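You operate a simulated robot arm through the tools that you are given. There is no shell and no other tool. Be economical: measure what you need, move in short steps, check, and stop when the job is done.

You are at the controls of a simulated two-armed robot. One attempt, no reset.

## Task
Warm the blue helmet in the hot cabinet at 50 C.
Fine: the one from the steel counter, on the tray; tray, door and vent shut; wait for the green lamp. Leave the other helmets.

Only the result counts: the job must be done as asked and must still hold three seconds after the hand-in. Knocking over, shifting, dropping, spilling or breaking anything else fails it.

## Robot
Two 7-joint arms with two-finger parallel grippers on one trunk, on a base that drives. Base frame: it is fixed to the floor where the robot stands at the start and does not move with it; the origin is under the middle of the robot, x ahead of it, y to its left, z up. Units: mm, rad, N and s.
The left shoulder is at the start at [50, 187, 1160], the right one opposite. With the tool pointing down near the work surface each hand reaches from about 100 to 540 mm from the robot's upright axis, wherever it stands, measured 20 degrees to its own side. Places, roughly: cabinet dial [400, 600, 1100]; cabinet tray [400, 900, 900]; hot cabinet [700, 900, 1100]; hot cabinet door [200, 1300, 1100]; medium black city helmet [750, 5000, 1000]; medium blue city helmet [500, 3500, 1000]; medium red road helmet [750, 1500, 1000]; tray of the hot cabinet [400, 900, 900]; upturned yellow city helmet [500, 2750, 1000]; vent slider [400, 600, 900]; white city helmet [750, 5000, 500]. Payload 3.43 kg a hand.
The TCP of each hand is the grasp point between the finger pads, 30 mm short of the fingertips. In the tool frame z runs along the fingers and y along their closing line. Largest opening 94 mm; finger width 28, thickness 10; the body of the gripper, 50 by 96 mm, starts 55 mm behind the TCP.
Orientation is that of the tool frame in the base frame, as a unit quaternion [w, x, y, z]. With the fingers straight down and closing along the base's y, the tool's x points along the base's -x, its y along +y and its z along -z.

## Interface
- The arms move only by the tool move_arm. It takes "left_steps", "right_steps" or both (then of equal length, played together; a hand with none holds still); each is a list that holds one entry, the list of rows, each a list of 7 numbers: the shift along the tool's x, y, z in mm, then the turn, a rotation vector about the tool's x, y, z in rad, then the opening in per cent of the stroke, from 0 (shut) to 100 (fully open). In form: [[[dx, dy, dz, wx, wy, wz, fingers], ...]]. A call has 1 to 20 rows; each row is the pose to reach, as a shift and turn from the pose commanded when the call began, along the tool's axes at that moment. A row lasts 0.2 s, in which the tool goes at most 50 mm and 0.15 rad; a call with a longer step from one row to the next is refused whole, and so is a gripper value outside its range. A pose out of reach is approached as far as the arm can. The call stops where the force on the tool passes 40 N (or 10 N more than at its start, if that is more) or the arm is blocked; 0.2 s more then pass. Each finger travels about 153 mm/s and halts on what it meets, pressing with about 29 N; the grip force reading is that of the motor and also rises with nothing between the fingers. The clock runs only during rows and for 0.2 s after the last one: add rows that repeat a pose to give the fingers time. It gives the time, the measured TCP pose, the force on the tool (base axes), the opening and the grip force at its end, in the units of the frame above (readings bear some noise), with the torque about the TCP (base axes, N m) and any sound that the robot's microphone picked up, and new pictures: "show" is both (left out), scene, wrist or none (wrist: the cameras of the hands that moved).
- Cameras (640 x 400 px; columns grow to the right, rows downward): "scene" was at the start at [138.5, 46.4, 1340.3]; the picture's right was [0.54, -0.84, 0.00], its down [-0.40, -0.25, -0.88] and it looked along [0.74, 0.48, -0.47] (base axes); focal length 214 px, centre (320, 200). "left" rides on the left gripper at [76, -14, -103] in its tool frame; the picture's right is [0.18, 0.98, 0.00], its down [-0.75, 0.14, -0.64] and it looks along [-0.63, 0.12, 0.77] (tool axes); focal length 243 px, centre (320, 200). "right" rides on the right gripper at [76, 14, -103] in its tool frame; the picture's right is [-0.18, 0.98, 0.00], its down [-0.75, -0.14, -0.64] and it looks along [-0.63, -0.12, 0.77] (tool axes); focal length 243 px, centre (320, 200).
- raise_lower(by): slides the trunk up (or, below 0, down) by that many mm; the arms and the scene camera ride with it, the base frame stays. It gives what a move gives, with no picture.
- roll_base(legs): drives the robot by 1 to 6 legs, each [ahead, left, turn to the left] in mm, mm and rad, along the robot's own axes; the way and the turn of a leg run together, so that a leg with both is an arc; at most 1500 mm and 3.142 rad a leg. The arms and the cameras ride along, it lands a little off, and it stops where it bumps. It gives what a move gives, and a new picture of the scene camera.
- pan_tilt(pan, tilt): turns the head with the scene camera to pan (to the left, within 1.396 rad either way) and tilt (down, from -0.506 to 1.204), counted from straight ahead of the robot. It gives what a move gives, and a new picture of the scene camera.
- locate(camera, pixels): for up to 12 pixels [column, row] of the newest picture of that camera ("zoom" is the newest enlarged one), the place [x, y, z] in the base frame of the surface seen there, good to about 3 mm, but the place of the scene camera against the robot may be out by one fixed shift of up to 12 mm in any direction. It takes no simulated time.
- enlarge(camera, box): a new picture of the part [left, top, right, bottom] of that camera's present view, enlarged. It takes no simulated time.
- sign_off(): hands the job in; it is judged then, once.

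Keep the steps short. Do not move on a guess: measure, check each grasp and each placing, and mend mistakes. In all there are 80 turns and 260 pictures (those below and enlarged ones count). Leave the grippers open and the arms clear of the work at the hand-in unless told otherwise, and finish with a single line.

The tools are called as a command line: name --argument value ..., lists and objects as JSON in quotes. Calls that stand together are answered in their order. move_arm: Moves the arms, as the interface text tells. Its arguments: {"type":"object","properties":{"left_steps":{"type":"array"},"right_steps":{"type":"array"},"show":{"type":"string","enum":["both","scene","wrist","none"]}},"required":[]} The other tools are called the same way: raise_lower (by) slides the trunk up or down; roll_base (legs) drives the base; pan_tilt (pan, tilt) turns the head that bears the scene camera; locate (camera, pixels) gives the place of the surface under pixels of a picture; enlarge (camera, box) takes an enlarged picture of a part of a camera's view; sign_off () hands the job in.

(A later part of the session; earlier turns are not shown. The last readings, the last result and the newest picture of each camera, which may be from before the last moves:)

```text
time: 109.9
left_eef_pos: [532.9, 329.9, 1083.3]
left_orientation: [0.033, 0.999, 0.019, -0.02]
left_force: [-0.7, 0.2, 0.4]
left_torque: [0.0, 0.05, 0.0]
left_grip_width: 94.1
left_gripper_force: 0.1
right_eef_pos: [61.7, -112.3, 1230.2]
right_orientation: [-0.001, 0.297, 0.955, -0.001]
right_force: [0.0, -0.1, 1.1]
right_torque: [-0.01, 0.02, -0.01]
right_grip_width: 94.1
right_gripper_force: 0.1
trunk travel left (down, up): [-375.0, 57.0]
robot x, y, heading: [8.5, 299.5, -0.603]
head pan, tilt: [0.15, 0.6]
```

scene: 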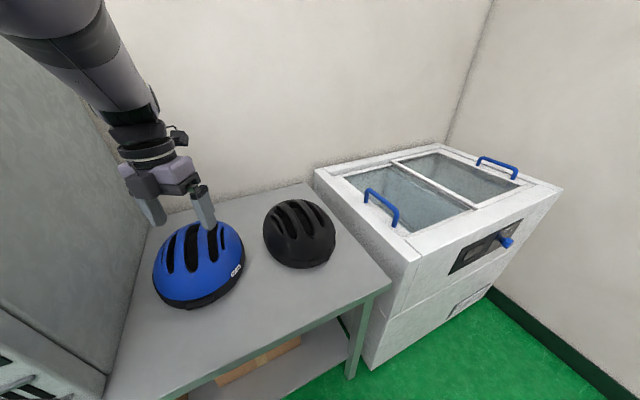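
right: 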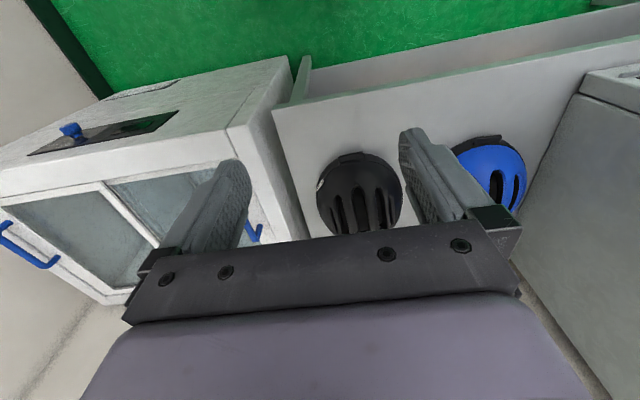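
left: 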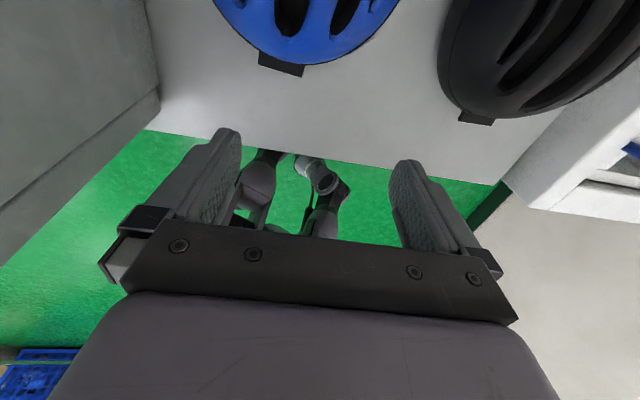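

The hand needs about 90 mm more in x, beyond its radius. I'll creep the base closer.

roll_base --legs '[[45, 85, 0]]'

```text
time: 111.3
left_eef_pos: [617.3, 375.6, 1080.4]
left_orientation: [0.032, 0.999, 0.02, -0.023]
left_force: [0.3, -0.5, 0.0]
left_torque: [0.0, 0.0, 0.0]
left_grip_width: 93.9
left_gripper_force: 0.1
right_eef_pos: [147.1, -68.9, 1230.5]
right_orientation: [0.0, 0.297, 0.955, 0.0]
right_force: [0.5, -0.6, 0.7]
right_torque: [-0.02, 0.03, 0.0]
right_grip_width: 94.2
right_gripper_force: 0.1
trunk travel left (down, up): [-375.0, 57.0]
robot x, y, heading: [91.3, 342.9, -0.606]
head pan, tilt: [0.15, 0.6]
```

scene: 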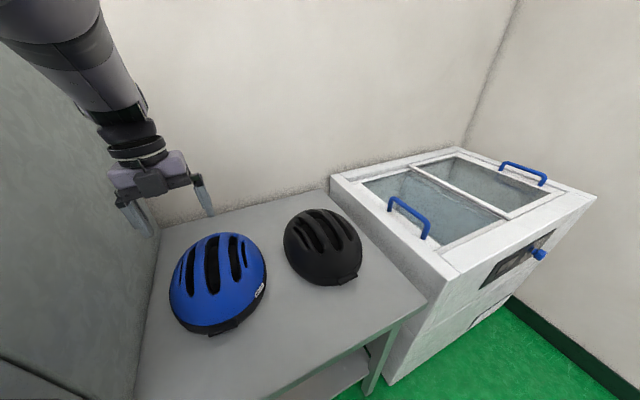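

Excellent: the hand is now above the helmet. I'll take a wrist view (with a small levelling turn) to measure the ribs.

move_arm --left_steps '[[[0, 0, 10, 0.03, 0, 0, 100], [0, 0, 20, 0.05, 0, 0, 100], [0, 0, 20, 0.05, 0, 0, 100]]]' --show "wrist"

```text
time: 112.2
left_eef_pos: [619.2, 380.1, 1066.2]
left_orientation: [0.035, 0.998, 0.034, -0.028]
left_force: [-0.7, -0.3, -0.4]
left_torque: [0.01, 0.03, 0.02]
left_grip_width: 93.9
left_gripper_force: 0.1
right_eef_pos: [146.8, -69.2, 1230.3]
right_orientation: [-0.001, 0.297, 0.955, 0.001]
right_force: [0.1, -0.2, -0.1]
right_torque: [-0.01, -0.02, -0.02]
right_grip_width: 94.1
right_gripper_force: 0.1
trunk travel left (down, up): [-375.0, 57.0]
robot x, y, heading: [92.4, 349.0, -0.608]
head pan, tilt: [0.15, 0.6]
```

left: 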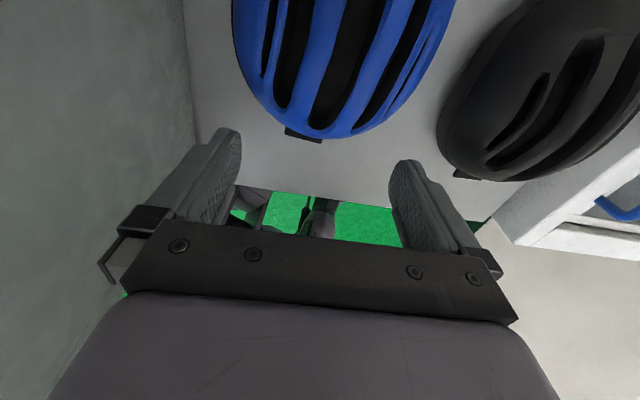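

locate --camera "left" --pixels '[[303, 60], [320, 15], [335, 70], [352, 20], [285, 60], [292, 20], [366, 60], [388, 15], [392, 60], [303, 134], [328, 100], [262, 40]]'

```text
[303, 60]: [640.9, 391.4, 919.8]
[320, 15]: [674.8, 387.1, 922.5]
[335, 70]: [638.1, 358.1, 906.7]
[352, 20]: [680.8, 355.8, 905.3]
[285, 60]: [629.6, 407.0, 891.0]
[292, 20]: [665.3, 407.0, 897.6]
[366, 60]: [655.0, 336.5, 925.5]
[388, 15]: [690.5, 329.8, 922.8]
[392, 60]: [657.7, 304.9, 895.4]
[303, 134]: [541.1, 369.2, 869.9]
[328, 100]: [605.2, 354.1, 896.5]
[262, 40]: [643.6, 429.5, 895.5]
```

enlarge --camera "left" --box '[230, 0, 454, 140]'

```text
2.86 times, centred on (342, 70) of left
```

zoom: 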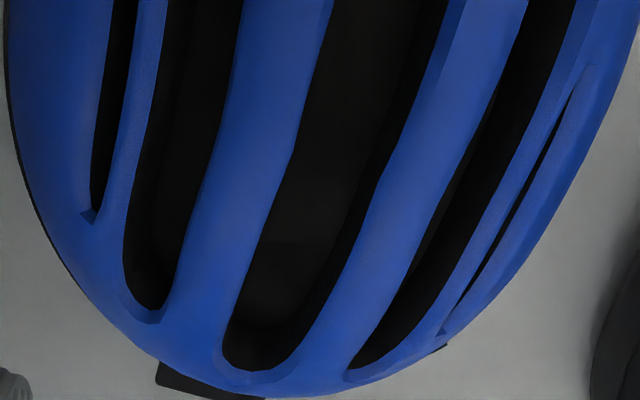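

locate --camera "zoom" --pixels '[[150, 120], [205, 120], [220, 120], [285, 120], [302, 120], [390, 120], [408, 120], [458, 120], [475, 120], [525, 120], [250, 120], [430, 120]]'

locate --camera "zoom" --pixels '[[250, 20], [240, 60], [215, 220], [350, 60], [345, 120], [180, 120], [285, 40], [315, 40], [230, 40], [440, 40], [410, 40], [430, 60]]'

```text
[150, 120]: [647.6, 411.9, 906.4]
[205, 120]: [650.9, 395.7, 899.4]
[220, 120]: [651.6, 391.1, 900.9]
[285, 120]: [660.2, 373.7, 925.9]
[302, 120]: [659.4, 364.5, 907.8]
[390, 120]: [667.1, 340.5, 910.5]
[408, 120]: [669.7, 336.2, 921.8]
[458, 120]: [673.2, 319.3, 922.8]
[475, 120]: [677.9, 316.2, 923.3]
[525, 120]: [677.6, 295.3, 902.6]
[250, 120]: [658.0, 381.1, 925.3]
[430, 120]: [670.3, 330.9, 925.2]
```

```text
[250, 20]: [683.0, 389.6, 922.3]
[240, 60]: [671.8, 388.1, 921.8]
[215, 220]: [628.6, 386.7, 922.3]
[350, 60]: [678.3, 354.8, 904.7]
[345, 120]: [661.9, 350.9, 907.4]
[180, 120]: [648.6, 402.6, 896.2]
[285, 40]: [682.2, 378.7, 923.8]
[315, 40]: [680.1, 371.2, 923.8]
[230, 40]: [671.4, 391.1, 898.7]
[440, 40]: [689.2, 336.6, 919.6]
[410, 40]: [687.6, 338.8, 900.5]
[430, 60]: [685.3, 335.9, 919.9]
```

The left rib at x≈660 spans y 371–392, with its top at 925. The slots beside it are 20 mm and 31 mm wide, with floors ~897 and ~907. I'll set the opening to ~36 % (34 mm), shift above the rib at x≈655, and go down to 990 first.

move_arm --left_steps '[[[18, 1, 0, 0, 0, 0.035, 60], [36, 1, 0, 0, 0, 0.07, 36], [36, 1, 25, 0, 0, 0.07, 36], [36, 1, 50, 0, 0, 0.07, 36], [36, 1, 75, 0, 0, 0.07, 36], [36, 1, 75, 0, 0, 0.07, 36]]]' --show "both"

```text
time: 113.5
left_eef_pos: [652.6, 385.6, 982.1]
left_orientation: [0.024, 0.999, 0.006, -0.029]
left_force: [0.0, 0.0, -0.4]
left_torque: [-0.03, 0.04, 0.0]
left_grip_width: 33.8
left_gripper_force: 0.0
right_eef_pos: [146.8, -68.3, 1230.3]
right_orientation: [0.0, 0.297, 0.955, 0.001]
right_force: [0.1, -0.2, -0.1]
right_torque: [0.0, -0.02, -0.04]
right_grip_width: 93.9
right_gripper_force: 0.2
trunk travel left (down, up): [-375.0, 57.0]
robot x, y, heading: [93.3, 344.3, -0.605]
head pan, tilt: [0.15, 0.6]
```

scene: 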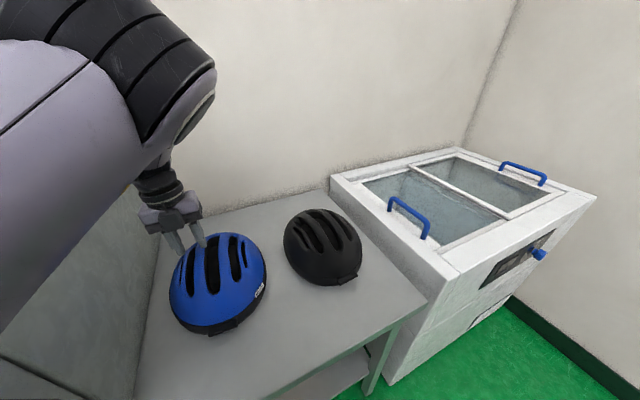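
left: 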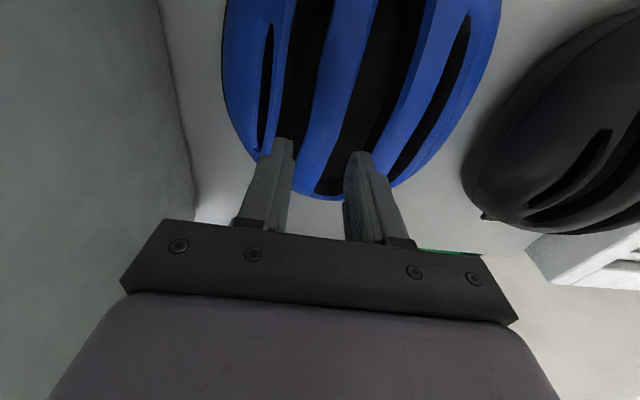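

Fingers are lined up: one in the left slot, one in the central slot. Lowering to TCP z≈940.

move_arm --left_steps '[[[2, 1, 15, 0, 0, 0, 36], [2, 1, 30, 0, 0, 0, 36], [2, 1, 38, 0, 0, 0, 36], [2, 1, 44, 0, 0, 0, 36], [2, 1, 44, 0, 0, 0, 36]]]' --show "wrist"

```text
time: 114.8
left_eef_pos: [651.4, 379.8, 939.6]
left_orientation: [0.019, 0.999, 0.001, -0.027]
left_force: [0.8, -0.7, 0.0]
left_torque: [-0.01, 0.03, -0.01]
left_grip_width: 33.8
left_gripper_force: 0.0
right_eef_pos: [146.4, -68.3, 1230.0]
right_orientation: [0.0, 0.298, 0.955, 0.0]
right_force: [0.8, 0.3, 0.9]
right_torque: [0.02, -0.02, -0.02]
right_grip_width: 93.9
right_gripper_force: 0.0
trunk travel left (down, up): [-375.0, 57.0]
robot x, y, heading: [97.4, 344.8, -0.603]
head pan, tilt: [0.15, 0.6]
```

left: 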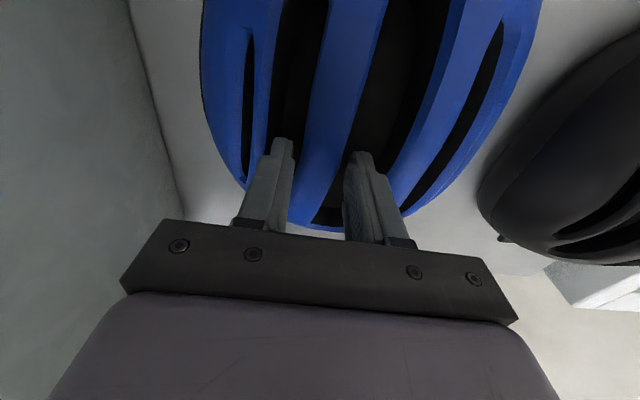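

No contact yet, and both fingers lie over the slots. A little deeper, then close.

move_arm --left_steps '[[[0, 0, 4, 0, 0, 0, 36], [0, 0, 7, 0, 0, 0, 36], [0, 0, 7, 0, 0, 0, 18], [0, 0, 7, 0, 0, 0, 0], [0, 0, 7, 0, 0, 0, 0]]]' --show "wrist"

```text
time: 116.0
left_eef_pos: [651.5, 380.8, 931.8]
left_orientation: [0.017, 1.0, 0.002, -0.025]
left_force: [0.3, -3.7, 6.0]
left_torque: [-0.52, -0.48, -0.15]
left_grip_width: 24.8
left_gripper_force: 28.3
right_eef_pos: [146.3, -67.5, 1229.8]
right_orientation: [0.0, 0.298, 0.955, 0.001]
right_force: [0.2, 0.1, -0.1]
right_torque: [-0.03, -0.03, 0.03]
right_grip_width: 94.0
right_gripper_force: 0.1
trunk travel left (down, up): [-375.0, 57.0]
robot x, y, heading: [91.9, 343.7, -0.608]
head pan, tilt: [0.15, 0.6]
```

left: 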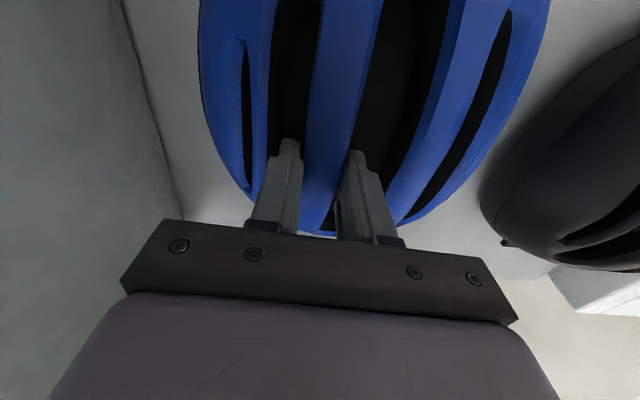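

Gripping at 24.8 mm, which is the rib between the fingers. Lifting gently.

move_arm --left_steps '[[[0, 0, -8, 0, 0, 0, 0], [0, 0, -20, 0, 0, 0, 0], [0, 0, -35, 0, 0, 0, 0], [0, 0, -50, 0, 0, 0, 0], [0, 0, -50, 0, 0, 0, 0]]]' --show "both"

```text
time: 117.2
left_eef_pos: [651.6, 387.4, 971.8]
left_orientation: [0.012, 0.999, 0.007, -0.039]
left_force: [-0.6, 0.2, -3.1]
left_torque: [0.09, 0.08, 0.0]
left_grip_width: 24.9
left_gripper_force: 28.7
right_eef_pos: [146.5, -68.8, 1230.0]
right_orientation: [-0.001, 0.298, 0.955, 0.0]
right_force: [-0.5, -0.2, -0.1]
right_torque: [0.0, 0.03, -0.01]
right_grip_width: 93.8
right_gripper_force: 0.0
trunk travel left (down, up): [-375.0, 57.0]
robot x, y, heading: [93.9, 347.6, -0.606]
head pan, tilt: [0.15, 0.6]
```

scene: 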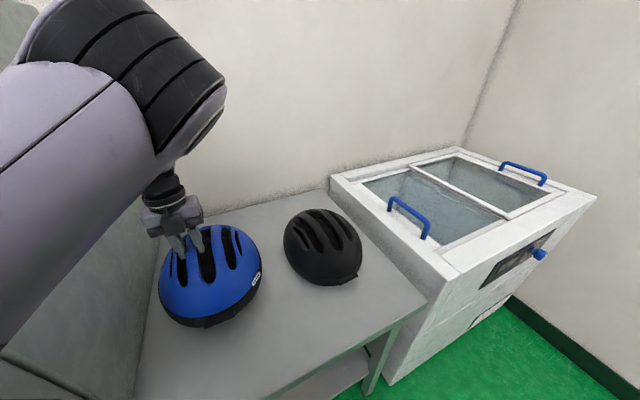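
left: 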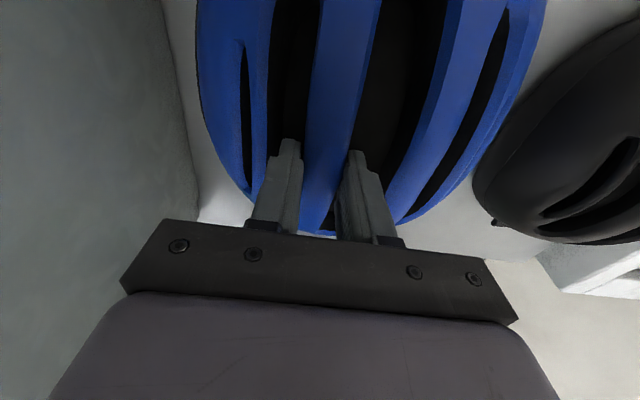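

The helmet is held (≈3 N) and level. I'll lift it another 120 mm, then drive back away from the counter.

move_arm --left_steps '[[[0, 0, -20, 0, 0, 0, 0], [0, 0, -40, 0, 0, 0, 0], [0, 0, -60, 0, 0, 0, 0], [0, 0, -80, 0, 0, 0, 0], [0, 0, -100, 0, 0, 0, 0], [0, 0, -120, 0, 0, 0, 0], [0, 0, -120, 0, 0, 0, 0]]]' --show "none"

roll_base --legs '[[-411, -285, 0]]'

```text
time: 118.3
left_eef_pos: [647.7, 399.6, 1013.8]
left_orientation: [-0.018, 0.995, 0.011, -0.093]
left_force: [0.8, -0.6, -3.9]
left_torque: [0.08, 0.08, -0.01]
left_grip_width: 24.7
left_gripper_force: 29.9
right_eef_pos: [146.7, -69.7, 1230.7]
right_orientation: [-0.001, 0.296, 0.955, 0.001]
right_force: [-0.1, 0.4, 0.0]
right_torque: [0.02, -0.01, 0.01]
right_grip_width: 93.9
right_gripper_force: 0.1
trunk travel left (down, up): [-375.0, 57.0]
robot x, y, heading: [91.8, 343.4, -0.606]
head pan, tilt: [0.15, 0.6]
stopped in row 5 (left hand): the arm was blocked; the commanded pose is now the measured one
```

```text
time: 121.4
left_eef_pos: [149.6, 399.2, 1014.9]
left_orientation: [-0.017, 0.996, 0.012, -0.092]
left_force: [0.1, 0.5, -2.7]
left_torque: [0.06, 0.06, -0.03]
left_grip_width: 24.8
left_gripper_force: 28.8
right_eef_pos: [-349.6, -69.5, 1229.4]
right_orientation: [-0.002, 0.297, 0.955, 0.0]
right_force: [0.0, 0.4, -0.5]
right_torque: [-0.02, -0.02, 0.0]
right_grip_width: 94.1
right_gripper_force: 0.1
trunk travel left (down, up): [-375.0, 57.0]
robot x, y, heading: [-407.1, 349.4, -0.605]
head pan, tilt: [0.15, 0.6]
```

scene: 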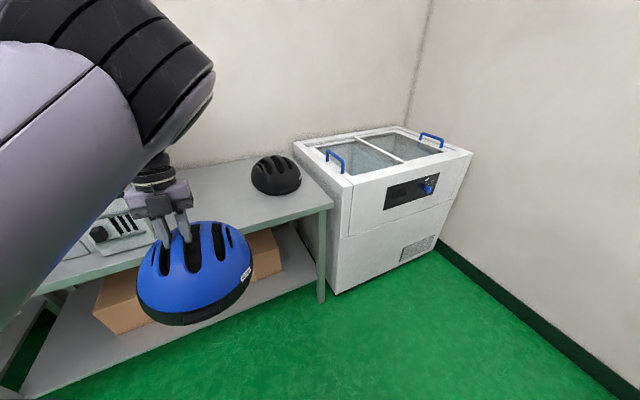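

The arm hit its reach limit at that radius and tilted ~10°. Now in open floor, I'll raise the trunk 50 mm, draw the hand in a bit, and level the helmet.

raise_lower --by 52

move_arm --left_steps '[[[-10, 5, -10, 0, 0.04, 0, 0], [-20, 10, -20, 0, 0.08, 0, 0], [-30, 15, -30, 0, 0.12, 0, 0], [-40, 20, -40, 0, 0.16, 0, 0], [-50, 25, -51, 0, 0.187, 0, 0], [-50, 25, -51, 0, 0.187, 0, 0]]]' --show "both"

```text
time: 122.3
left_eef_pos: [148.6, 398.9, 1067.6]
left_orientation: [-0.018, 0.996, 0.011, -0.092]
left_force: [0.1, 0.6, -2.6]
left_torque: [0.07, 0.1, 0.01]
left_grip_width: 24.9
left_gripper_force: 29.0
right_eef_pos: [-349.8, -69.2, 1282.4]
right_orientation: [-0.001, 0.296, 0.955, 0.001]
right_force: [0.4, -0.6, -1.6]
right_torque: [-0.03, 0.02, 0.01]
right_grip_width: 94.4
right_gripper_force: 0.0
trunk travel left (down, up): [-427.0, 5.0]
robot x, y, heading: [-402.7, 346.0, -0.605]
head pan, tilt: [0.15, 0.6]
```

```text
time: 123.1
left_eef_pos: [108.0, 414.7, 1028.7]
left_orientation: [-0.057, 0.99, 0.038, -0.127]
left_force: [0.3, -1.0, -3.3]
left_torque: [0.09, 0.04, -0.02]
left_grip_width: 24.7
left_gripper_force: 29.4
right_eef_pos: [-349.9, -67.8, 1282.1]
right_orientation: [-0.001, 0.296, 0.955, 0.001]
right_force: [-1.0, 0.3, 0.8]
right_torque: [0.02, 0.02, -0.01]
right_grip_width: 94.0
right_gripper_force: 0.0
trunk travel left (down, up): [-427.0, 5.0]
robot x, y, heading: [-403.6, 344.4, -0.602]
head pan, tilt: [0.15, 0.6]
stopped in row 3 (left hand): the arm was blocked; the commanded pose is now the measured one
```

scene: 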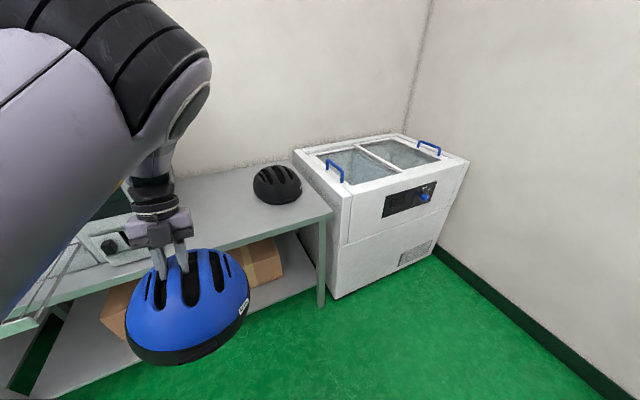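
left: 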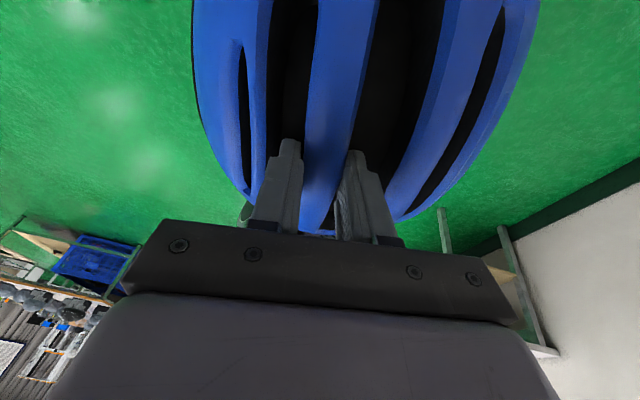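

The posture is near a limit. I'll turn the wrist back clockwise, where it was unstrained, while levelling.

move_arm --left_steps '[[[0, 0, 0, 0, 0, 0.1, 0], [0, 0, 0, 0, 0, 0.2, 0], [0, 0, 0, 0, 0, 0.3, 0], [0, 0, 0, 0, 0, 0.4, 0], [0, 0, 0, 0, 0, 0.5, 0], [0, 0, 0, 0, 0, 0.6, 0], [0, 0, 0, 0, 0, 0.6, 0]]]' --show "none"

```text
time: 124.7
left_eef_pos: [109.0, 418.2, 1027.6]
left_orientation: [-0.007, 0.959, -0.247, -0.139]
left_force: [-0.3, 0.7, -3.7]
left_torque: [0.09, -0.01, 0.02]
left_grip_width: 24.4
left_gripper_force: 28.7
right_eef_pos: [-350.1, -68.7, 1281.3]
right_orientation: [0.0, 0.297, 0.955, 0.001]
right_force: [0.5, 0.0, 0.1]
right_torque: [-0.04, 0.02, -0.02]
right_grip_width: 94.1
right_gripper_force: 0.0
trunk travel left (down, up): [-427.0, 5.0]
robot x, y, heading: [-403.7, 347.8, -0.605]
head pan, tilt: [0.15, 0.6]
```

Now level it: computed correction about tool axes (0.055, 0.27, 0).

move_arm --left_steps '[[[0, 0, 0, 0.014, 0.068, 0, 0], [0, 0, 0, 0.028, 0.135, 0, 0], [0, 0, 0, 0.042, 0.2, 0, 0], [0, 0, 0, 0.055, 0.27, 0, 0], [0, 0, 0, 0.055, 0.27, 0, 0]]]' --show "none"

```text
time: 126.1
left_eef_pos: [92.6, 437.3, 991.2]
left_orientation: [-0.007, 0.971, -0.233, -0.056]
left_force: [-0.2, 0.2, -2.8]
left_torque: [0.11, -0.02, 0.0]
left_grip_width: 24.6
left_gripper_force: 29.2
right_eef_pos: [-351.0, -69.7, 1282.1]
right_orientation: [-0.001, 0.297, 0.955, 0.001]
right_force: [0.0, -0.6, -1.3]
right_torque: [0.0, -0.01, 0.01]
right_grip_width: 94.0
right_gripper_force: 0.1
trunk travel left (down, up): [-427.0, 5.0]
robot x, y, heading: [-403.8, 346.5, -0.605]
head pan, tilt: [0.15, 0.6]
stopped in row 5 (left hand): the arm was blocked; the commanded pose is now the measured one
```

Position trades off against level here. I'll try extending outward and up with the wrist in this yaw.

move_arm --left_steps '[[[11, 3, -13, 0, 0, 0, 0], [22, 5, -26, 0, 0, 0, 0], [34, 8, -40, 0, 0, 0, 0], [45, 10, -53, 0, 0, 0, 0], [56, 13, -66, 0, 0, 0, 0], [56, 13, -66, 0, 0, 0, 0]]]' --show "scene"

```text
time: 127.5
left_eef_pos: [144.5, 410.1, 1049.6]
left_orientation: [0.011, 0.975, -0.213, -0.062]
left_force: [0.0, -0.1, -1.7]
left_torque: [0.08, 0.05, 0.0]
left_grip_width: 24.5
left_gripper_force: 29.4
right_eef_pos: [-350.5, -68.3, 1282.1]
right_orientation: [-0.001, 0.297, 0.955, 0.0]
right_force: [-0.1, 0.6, -1.0]
right_torque: [0.01, 0.01, -0.01]
right_grip_width: 94.0
right_gripper_force: 0.1
trunk travel left (down, up): [-427.0, 5.0]
robot x, y, heading: [-405.8, 343.0, -0.604]
head pan, tilt: [0.15, 0.6]
```

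scene: 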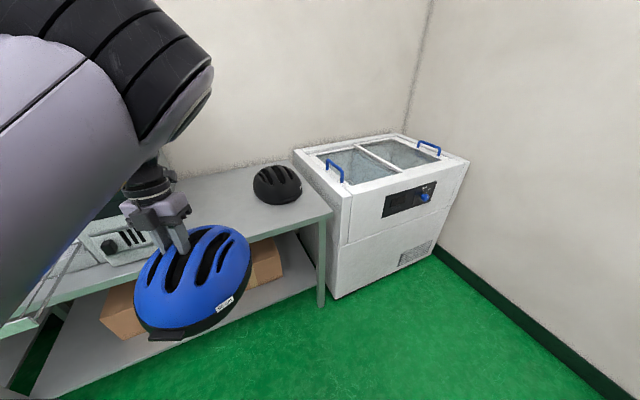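

Better: z 1050, tilt ~7°. A bit further out and up with some levelling.

move_arm --left_steps '[[[8, -4, -14, 0, 0.02, 0, 0], [15, -7, -28, 0, 0.05, 0, 0], [23, -11, -42, 0, 0.08, 0, 0], [30, -14, -55, 0, 0.1, 0, 0], [30, -14, -55, 0, 0.1, 0, 0]]]' --show "none"

```text
time: 128.7
left_eef_pos: [184.7, 405.8, 1101.3]
left_orientation: [0.019, 0.976, -0.217, -0.01]
left_force: [0.3, 0.0, -3.5]
left_torque: [0.06, 0.08, 0.05]
left_grip_width: 24.8
left_gripper_force: 28.8
right_eef_pos: [-350.3, -69.6, 1281.1]
right_orientation: [-0.001, 0.296, 0.955, 0.0]
right_force: [0.3, -0.6, -0.4]
right_torque: [0.0, 0.01, 0.0]
right_grip_width: 94.1
right_gripper_force: 0.0
trunk travel left (down, up): [-427.0, 5.0]
robot x, y, heading: [-402.9, 348.4, -0.606]
head pan, tilt: [0.15, 0.6]
```

Now level at z 1101 (helmet bottom ≈ 971). Driving sideways to in front of the tray, staying clear of the cabinet front.

roll_base --legs '[[-319, 461, 0]]'

pan_tilt --pan 0.75 --tilt 0.5

```text
time: 133.3
left_eef_pos: [184.6, 967.9, 1098.4]
left_orientation: [0.015, 0.976, -0.217, -0.012]
left_force: [-0.3, -0.1, -2.7]
left_torque: [0.07, 0.07, 0.01]
left_grip_width: 24.5
left_gripper_force: 29.5
right_eef_pos: [-349.7, 492.0, 1280.8]
right_orientation: [-0.001, 0.297, 0.955, 0.001]
right_force: [-0.4, 0.1, 0.5]
right_torque: [0.01, 0.02, 0.01]
right_grip_width: 93.9
right_gripper_force: 0.2
trunk travel left (down, up): [-427.0, 5.0]
robot x, y, heading: [-403.2, 904.7, -0.604]
head pan, tilt: [0.15, 0.6]
```

scene: 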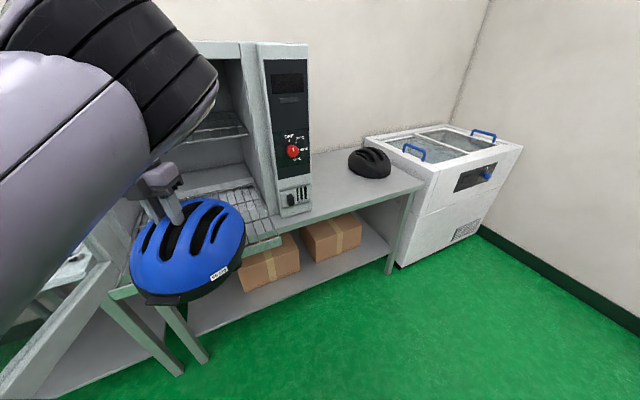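

```text
time: 134.3
left_eef_pos: [183.8, 970.1, 1096.9]
left_orientation: [0.016, 0.976, -0.215, -0.012]
left_force: [-0.1, 0.5, -2.0]
left_torque: [0.09, 0.06, 0.03]
left_grip_width: 24.3
left_gripper_force: 28.7
right_eef_pos: [-351.0, 492.3, 1281.9]
right_orientation: [-0.001, 0.298, 0.955, 0.0]
right_force: [0.0, -0.1, 0.1]
right_torque: [0.02, 0.02, 0.01]
right_grip_width: 93.9
right_gripper_force: 0.0
trunk travel left (down, up): [-427.0, 5.0]
robot x, y, heading: [-403.1, 911.8, -0.602]
head pan, tilt: [0.75, 0.499]
```

scene: 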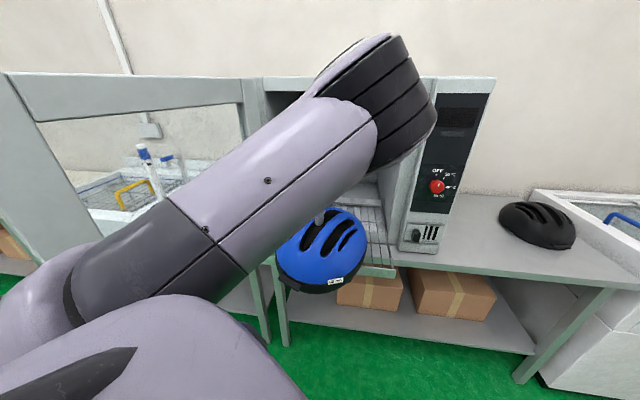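

Checking where the elbow and the cabinet top edge are before moving in.

locate --camera "scene" --pixels '[[400, 60], [432, 110], [420, 150], [375, 165], [285, 84], [285, 97], [470, 82], [260, 100], [370, 222], [390, 272], [400, 240], [240, 90]]'

```text
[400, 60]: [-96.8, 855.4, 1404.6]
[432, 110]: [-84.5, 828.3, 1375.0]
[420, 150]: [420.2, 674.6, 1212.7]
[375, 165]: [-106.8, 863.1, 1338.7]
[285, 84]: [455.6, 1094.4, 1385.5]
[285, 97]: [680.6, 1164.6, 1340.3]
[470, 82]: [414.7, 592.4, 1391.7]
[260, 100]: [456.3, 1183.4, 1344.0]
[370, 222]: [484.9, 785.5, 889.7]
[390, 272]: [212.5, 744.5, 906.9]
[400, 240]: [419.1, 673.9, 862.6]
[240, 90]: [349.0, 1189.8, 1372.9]
```

Plenty of room: elbow stays at x≈95, opening front is x≈455 and the lintel z≈1340. Rolling 165 mm forward over the tray.

roll_base --legs '[[136, 93, 0]]'

enlarge --camera "left" --box '[0, 0, 640, 400]'

```text
time: 135.8
left_eef_pos: [350.3, 970.1, 1096.9]
left_orientation: [0.017, 0.977, -0.214, -0.013]
left_force: [-0.2, 0.8, -2.3]
left_torque: [0.06, 0.07, 0.03]
left_grip_width: 24.4
left_gripper_force: 29.3
right_eef_pos: [-184.6, 491.8, 1282.3]
right_orientation: [-0.003, 0.296, 0.955, 0.001]
right_force: [-0.4, 1.2, -0.1]
right_torque: [0.01, 0.02, 0.0]
right_grip_width: 93.9
right_gripper_force: 0.1
trunk travel left (down, up): [-427.0, 5.0]
robot x, y, heading: [-238.7, 905.6, -0.603]
head pan, tilt: [0.75, 0.499]
```

scene: 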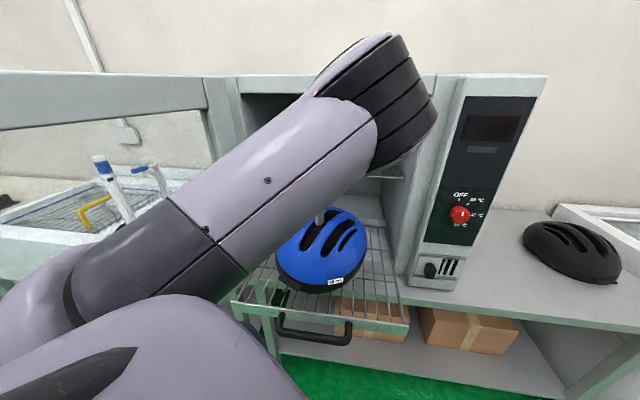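

```text
1.00 times, centred on (320, 200) of left (not enlarged: the box is as wide or as high as the picture)
```

zoom: 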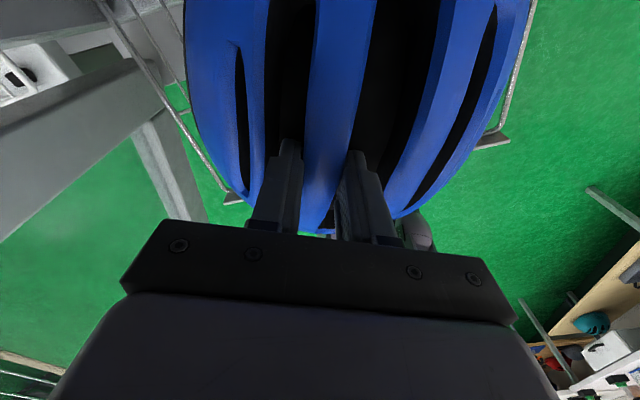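

locate --camera "left" --pixels '[[495, 142], [233, 197], [180, 120], [520, 40], [318, 228], [200, 130], [498, 120], [405, 214]]'

locate --camera "scene" --pixels '[[300, 290], [390, 325], [340, 292], [375, 280], [390, 300], [235, 300], [405, 300], [320, 335]]'

```text
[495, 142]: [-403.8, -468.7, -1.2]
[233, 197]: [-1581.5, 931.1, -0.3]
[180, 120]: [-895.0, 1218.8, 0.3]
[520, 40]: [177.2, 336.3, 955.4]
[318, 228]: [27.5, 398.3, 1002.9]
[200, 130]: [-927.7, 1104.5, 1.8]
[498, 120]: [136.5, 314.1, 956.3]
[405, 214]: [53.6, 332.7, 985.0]
```

```text
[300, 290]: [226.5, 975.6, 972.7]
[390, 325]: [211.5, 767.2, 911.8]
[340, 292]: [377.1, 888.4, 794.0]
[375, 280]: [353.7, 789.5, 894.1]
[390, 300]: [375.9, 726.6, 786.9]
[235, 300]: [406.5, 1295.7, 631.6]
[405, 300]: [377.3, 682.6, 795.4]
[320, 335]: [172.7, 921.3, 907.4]
```

Helmet's near edge is at x≈226 and the tray front at 211. I'll go 20 mm deeper, then lower most of the way.

roll_base --legs '[[17, 12, 0]]'

move_arm --left_steps '[[[0, 0, 10, 0, 0, 0, 0], [0, 0, 20, 0, 0, 0, 0], [0, 0, 30, 0, 0, 0, 0], [0, 0, 40, 0, 0, 0, 0], [0, 0, 50, 0, 0, 0, 0], [0, 0, 60, 0, 0, 0, 0], [0, 0, 60, 0, 0, 0, 0]]]' --show "both"

```text
time: 136.6
left_eef_pos: [371.6, 970.3, 1098.0]
left_orientation: [0.017, 0.977, -0.214, -0.013]
left_force: [0.5, 0.3, -3.6]
left_torque: [0.12, 0.07, 0.04]
left_grip_width: 24.6
left_gripper_force: 28.7
right_eef_pos: [-163.7, 492.0, 1282.2]
right_orientation: [-0.001, 0.296, 0.955, 0.001]
right_force: [0.0, -0.2, 0.2]
right_torque: [0.0, 0.04, -0.02]
right_grip_width: 93.9
right_gripper_force: 0.0
trunk travel left (down, up): [-427.0, 5.0]
robot x, y, heading: [-215.4, 904.4, -0.602]
head pan, tilt: [0.75, 0.499]
```

scene: 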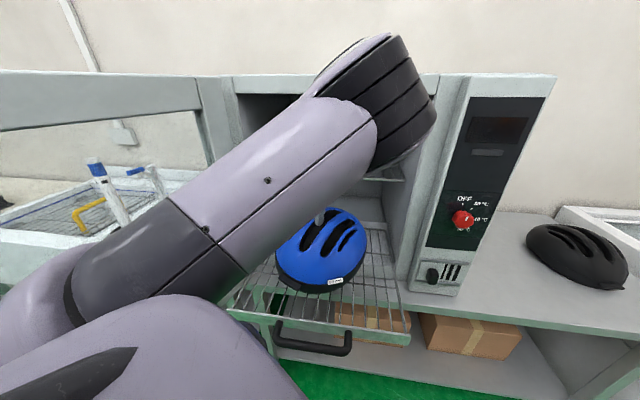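

```text
time: 138.2
left_eef_pos: [368.0, 968.9, 1036.8]
left_orientation: [0.016, 0.977, -0.212, -0.013]
left_force: [0.8, -0.6, -1.9]
left_torque: [0.1, 0.05, -0.01]
left_grip_width: 24.5
left_gripper_force: 29.3
right_eef_pos: [-164.2, 492.0, 1281.3]
right_orientation: [-0.001, 0.296, 0.955, 0.001]
right_force: [0.2, 0.6, 0.3]
right_torque: [0.01, 0.0, -0.02]
right_grip_width: 94.2
right_gripper_force: 0.1
trunk travel left (down, up): [-427.0, 5.0]
robot x, y, heading: [-217.7, 903.4, -0.603]
head pan, tilt: [0.75, 0.499]
```

scene: 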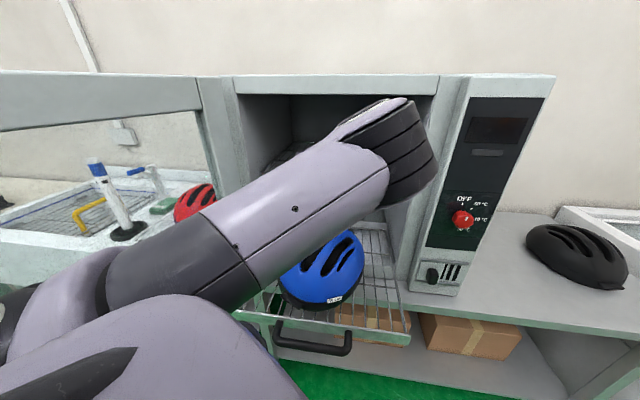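
left: 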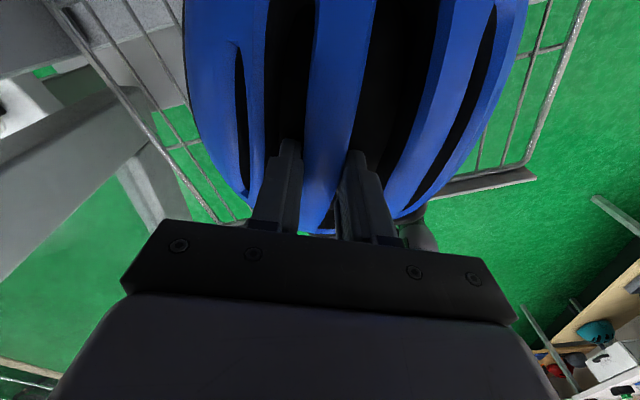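

locate --camera "left" --pixels '[[500, 176], [515, 172], [535, 130], [230, 218], [180, 145], [480, 160], [545, 48]]'

move_arm --left_steps '[[[0, 0, 3, 0, 0, 0, 0], [0, 0, 6, 0, 0, 0, 0], [0, 0, 8, 0, 0, 0, 0], [0, 0, 8, 0, 0, 0, 0]]]' --show "none"

```text
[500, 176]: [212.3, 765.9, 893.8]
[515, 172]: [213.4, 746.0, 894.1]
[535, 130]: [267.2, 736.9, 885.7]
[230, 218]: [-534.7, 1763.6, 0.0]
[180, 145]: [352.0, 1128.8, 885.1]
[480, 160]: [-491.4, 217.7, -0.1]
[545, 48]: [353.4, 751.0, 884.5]
```

```text
time: 139.2
left_eef_pos: [368.0, 971.9, 1029.5]
left_orientation: [0.019, 0.978, -0.209, -0.013]
left_force: [0.7, 2.2, 3.9]
left_torque: [0.15, 0.8, -0.13]
left_grip_width: 24.4
left_gripper_force: 29.3
right_eef_pos: [-165.2, 492.7, 1281.8]
right_orientation: [0.0, 0.296, 0.955, 0.002]
right_force: [-0.1, -0.4, -0.6]
right_torque: [0.04, 0.02, 0.02]
right_grip_width: 94.2
right_gripper_force: 0.2
trunk travel left (down, up): [-427.0, 5.0]
robot x, y, heading: [-218.1, 908.6, -0.604]
head pan, tilt: [0.75, 0.499]
```

First contact at the near edge (near side slightly low). I'll tilt a little to match and lower a few mm more.

move_arm --left_steps '[[[0, 0, 0, 0, -0.04, 0, 0], [0, 0, 2, 0, -0.06, 0, 0], [0, 0, 4, 0, -0.06, 0, 0], [0, 0, 4, 0, -0.06, 0, 0]]]' --show "none"

```text
time: 140.2
left_eef_pos: [367.8, 969.2, 1026.2]
left_orientation: [0.011, 0.976, -0.214, -0.042]
left_force: [0.1, 1.8, 5.0]
left_torque: [-0.45, -0.58, 0.24]
left_grip_width: 24.6
left_gripper_force: 28.8
right_eef_pos: [-166.0, 492.1, 1283.7]
right_orientation: [0.0, 0.296, 0.955, 0.002]
right_force: [0.5, -0.3, 0.5]
right_torque: [0.0, 0.01, -0.05]
right_grip_width: 93.8
right_gripper_force: 0.0
trunk travel left (down, up): [-427.0, 5.0]
robot x, y, heading: [-221.0, 907.7, -0.603]
head pan, tilt: [0.75, 0.499]
```

Sign flipped, so level is halfway. Adjust, lower 3 mm and release to 38 %.

move_arm --left_steps '[[[0, 0, 1, 0, 0.03, 0, 0], [0, 0, 4, 0, 0.03, 0, 0], [0, 0, 4, 0, 0.03, 0, 0], [0, 0, 4, 0, 0.03, 0, 30], [0, 0, 4, 0, 0.03, 0, 38], [0, 0, 4, 0, 0.03, 0, 38], [0, 0, 4, 0, 0.03, 0, 38]]]' --show "both"

```text
time: 141.8
left_eef_pos: [369.7, 974.4, 1020.2]
left_orientation: [0.015, 0.978, -0.208, -0.028]
left_force: [-0.2, -0.4, -0.6]
left_torque: [-0.01, 0.01, -0.02]
left_grip_width: 35.6
left_gripper_force: 0.1
right_eef_pos: [-164.7, 491.3, 1282.4]
right_orientation: [-0.001, 0.297, 0.955, 0.001]
right_force: [-0.3, 0.0, -0.9]
right_torque: [0.0, -0.03, 0.04]
right_grip_width: 94.0
right_gripper_force: 0.0
trunk travel left (down, up): [-427.0, 5.0]
robot x, y, heading: [-216.6, 902.9, -0.605]
head pan, tilt: [0.75, 0.499]
```

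scene: 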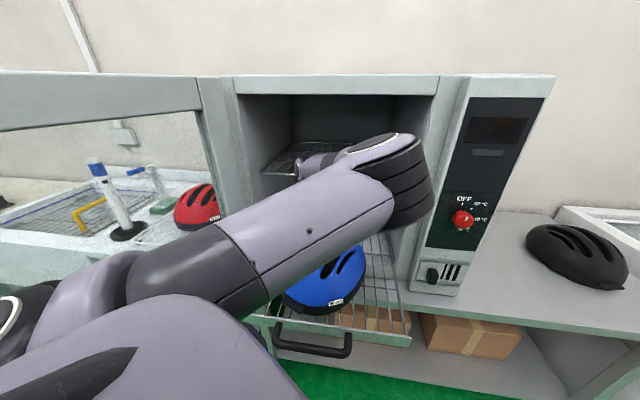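
left: 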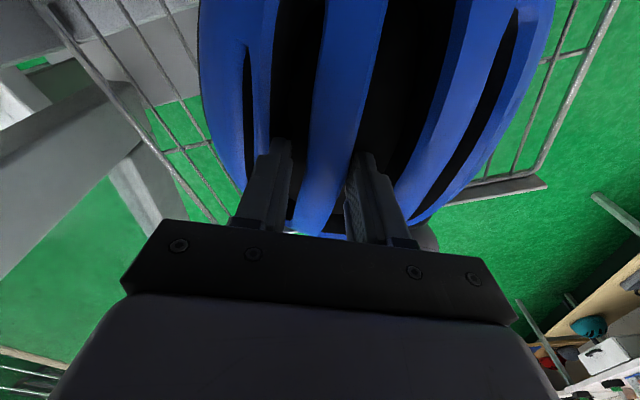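

Released with the forces at zero. Withdrawing straight up.

move_arm --left_steps '[[[0, 0, -10, 0, 0, 0, 38], [0, 0, -20, 0, 0, 0, 38], [0, 0, -30, 0, 0, 0, 38], [0, 0, -45, 0, 0, 0, 38], [0, 0, -60, 0, 0, 0, 38], [0, 0, -75, 0, 0, 0, 38], [0, 0, -75, 0, 0, 0, 38]]]' --show "wrist"

```text
time: 143.4
left_eef_pos: [371.9, 976.9, 1091.0]
left_orientation: [0.016, 0.978, -0.203, -0.034]
left_force: [0.1, -0.6, -0.3]
left_torque: [-0.01, -0.03, 0.02]
left_grip_width: 35.7
left_gripper_force: 0.0
right_eef_pos: [-164.5, 492.0, 1282.2]
right_orientation: [-0.001, 0.297, 0.955, 0.001]
right_force: [-0.4, 0.8, 0.2]
right_torque: [-0.01, -0.02, 0.0]
right_grip_width: 94.1
right_gripper_force: 0.1
trunk travel left (down, up): [-427.0, 5.0]
robot x, y, heading: [-220.6, 907.9, -0.602]
head pan, tilt: [0.75, 0.499]
```

left: 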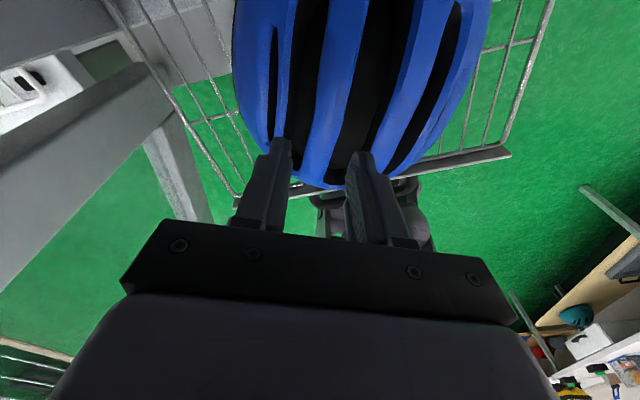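

The helmet sits inside the tray. Next: back off, close the fingers, lower the trunk so the fingers are level with the tray handle, and look.

roll_base --legs '[[-231, -159, 0]]'

raise_lower --by -180

move_arm --left_steps '[[[0, 0, 0, 0, 0, 0, 20], [0, 0, 0, 0, 0, 0, 0], [0, 0, 0, 0, 0, 0, 0]]]' --show "both"

```text
time: 145.4
left_eef_pos: [94.8, 975.9, 1094.9]
left_orientation: [0.018, 0.979, -0.203, -0.03]
left_force: [0.5, -0.9, -0.6]
left_torque: [-0.01, -0.04, 0.04]
left_grip_width: 35.6
left_gripper_force: 0.0
right_eef_pos: [-443.9, 490.6, 1282.3]
right_orientation: [-0.001, 0.297, 0.955, 0.001]
right_force: [-0.3, -0.3, -0.1]
right_torque: [-0.01, -0.02, -0.03]
right_grip_width: 94.0
right_gripper_force: 0.2
trunk travel left (down, up): [-427.0, 5.0]
robot x, y, heading: [-494.7, 906.8, -0.597]
head pan, tilt: [0.75, 0.499]
```

scene: 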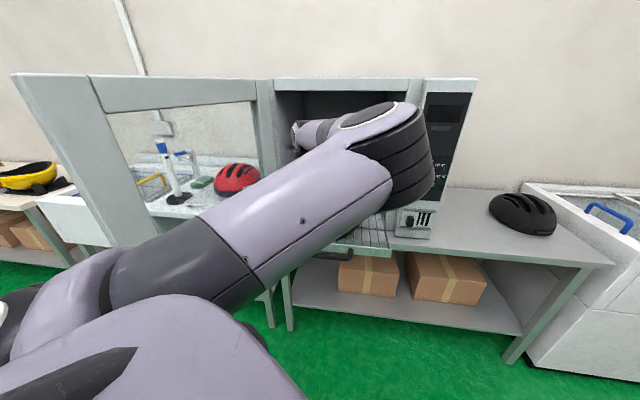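

```text
time: 147.4
left_eef_pos: [95.7, 977.4, 913.9]
left_orientation: [0.019, 0.979, -0.201, -0.03]
left_force: [1.0, 0.3, 0.0]
left_torque: [0.0, 0.0, -0.01]
left_grip_width: 35.7
left_gripper_force: 0.0
right_eef_pos: [-441.8, 490.8, 1101.5]
right_orientation: [0.0, 0.296, 0.955, 0.001]
right_force: [-0.6, -0.6, 0.4]
right_torque: [0.04, -0.01, 0.01]
right_grip_width: 93.9
right_gripper_force: 0.0
trunk travel left (down, up): [-247.0, 185.0]
robot x, y, heading: [-494.9, 909.0, -0.603]
head pan, tilt: [0.75, 0.499]
```

```text
time: 148.2
left_eef_pos: [95.3, 977.6, 914.4]
left_orientation: [0.019, 0.979, -0.202, -0.029]
left_force: [-0.2, 0.2, -0.8]
left_torque: [0.01, -0.01, 0.0]
left_grip_width: 0.0
left_gripper_force: 29.3
right_eef_pos: [-442.6, 491.6, 1102.3]
right_orientation: [-0.001, 0.297, 0.955, 0.001]
right_force: [0.4, -0.2, 0.4]
right_torque: [-0.04, 0.02, 0.02]
right_grip_width: 94.0
right_gripper_force: 0.0
trunk travel left (down, up): [-247.0, 185.0]
robot x, y, heading: [-498.1, 907.9, -0.602]
head pan, tilt: [0.75, 0.499]
```

scene: 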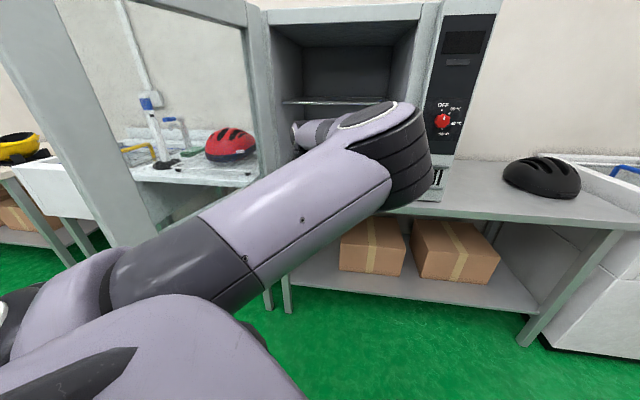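
left: 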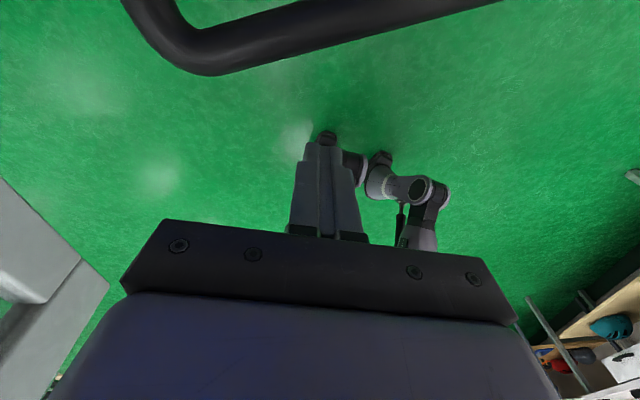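

locate --camera "left" --pixels '[[205, 62], [300, 40], [330, 30], [400, 18], [460, 6], [145, 10]]'

```text
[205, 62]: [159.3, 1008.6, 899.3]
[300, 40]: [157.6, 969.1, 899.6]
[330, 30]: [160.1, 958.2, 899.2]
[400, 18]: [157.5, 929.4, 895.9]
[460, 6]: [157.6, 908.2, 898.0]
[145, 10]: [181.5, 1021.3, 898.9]
```

Handle front is at x≈157, z≈897, centre y≈948. I'll centre the closed fingers in front of it (y 948, TCP z 900), then push by driving forward in base +x.

move_arm --left_steps '[[[6, 13, 7, 0, 0, 0, 0], [12, 27, 14, 0, 0, 0, 0], [12, 27, 14, 0, 0, 0, 0]]]' --show "none"

roll_base --legs '[[124, 85, 0]]'

enlarge --camera "left" --box '[80, 0, 560, 300]'

```text
time: 149.0
left_eef_pos: [95.4, 957.7, 895.4]
left_orientation: [0.02, 0.981, -0.19, -0.037]
left_force: [-0.5, 0.0, -0.1]
left_torque: [0.0, 0.0, 0.03]
left_grip_width: 0.1
left_gripper_force: 29.4
right_eef_pos: [-443.4, 491.2, 1102.4]
right_orientation: [-0.001, 0.297, 0.955, 0.001]
right_force: [0.3, -0.5, -0.2]
right_torque: [-0.01, -0.03, 0.02]
right_grip_width: 93.9
right_gripper_force: 0.0
trunk travel left (down, up): [-247.0, 185.0]
robot x, y, heading: [-499.3, 908.2, -0.606]
head pan, tilt: [0.75, 0.499]
```

```text
time: 150.4
left_eef_pos: [247.7, 956.1, 897.2]
left_orientation: [0.024, 0.981, -0.191, -0.034]
left_force: [0.7, -0.2, -0.3]
left_torque: [-0.02, 0.01, 0.01]
left_grip_width: 0.0
left_gripper_force: 29.3
right_eef_pos: [-293.7, 490.9, 1101.5]
right_orientation: [0.0, 0.297, 0.955, 0.001]
right_force: [-0.6, 0.7, -1.2]
right_torque: [-0.02, 0.02, 0.0]
right_grip_width: 94.1
right_gripper_force: 0.0
trunk travel left (down, up): [-247.0, 185.0]
robot x, y, heading: [-346.7, 904.3, -0.603]
head pan, tilt: [0.75, 0.499]
```

scene: 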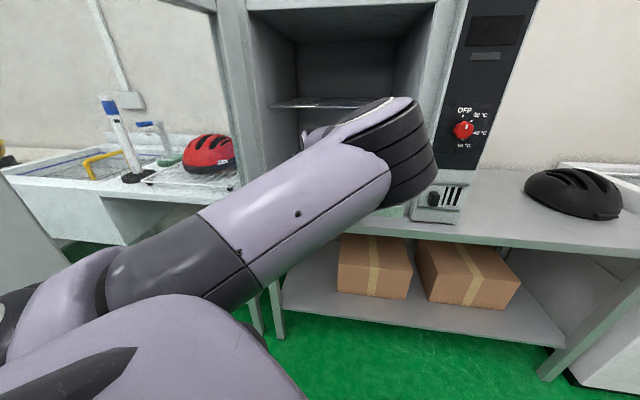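

```text
1.33 times, centred on (320, 150) of left
```

zoom: 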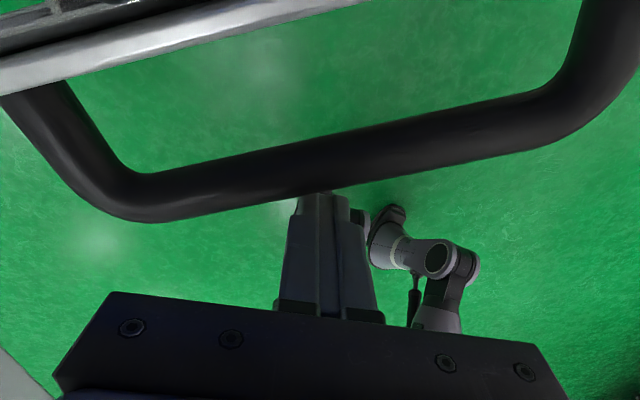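

The handle is being pushed squarely. Continue 100 mm.

roll_base --legs '[[82, 57, 0]]'

enlarge --camera "left" --box '[80, 0, 560, 300]'

```text
time: 151.6
left_eef_pos: [346.1, 958.0, 897.1]
left_orientation: [0.024, 0.981, -0.189, -0.034]
left_force: [0.7, 0.4, 0.2]
left_torque: [0.01, 0.01, -0.01]
left_grip_width: 0.0
left_gripper_force: 29.3
right_eef_pos: [-194.4, 492.7, 1103.1]
right_orientation: [-0.001, 0.296, 0.955, 0.001]
right_force: [-0.2, -0.8, 0.2]
right_torque: [-0.02, -0.02, -0.01]
right_grip_width: 94.0
right_gripper_force: 0.1
trunk travel left (down, up): [-247.0, 185.0]
robot x, y, heading: [-249.8, 903.5, -0.6]
head pan, tilt: [0.75, 0.499]
```

scene: 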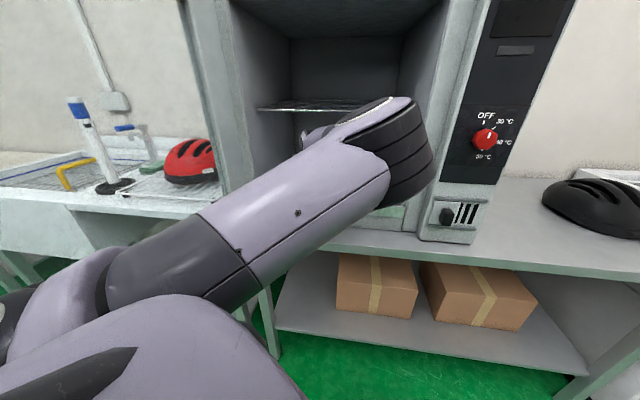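

```text
1.33 times, centred on (320, 150) of left
```

zoom: 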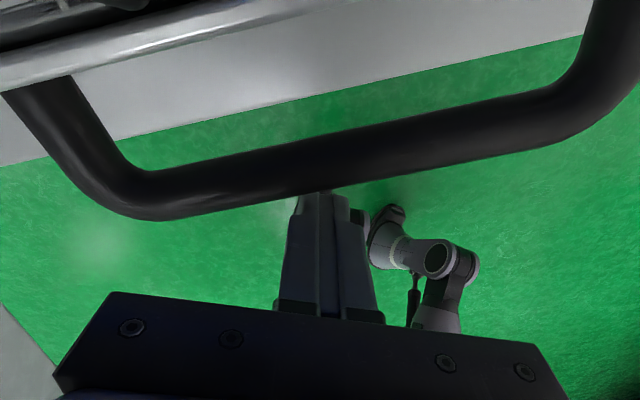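

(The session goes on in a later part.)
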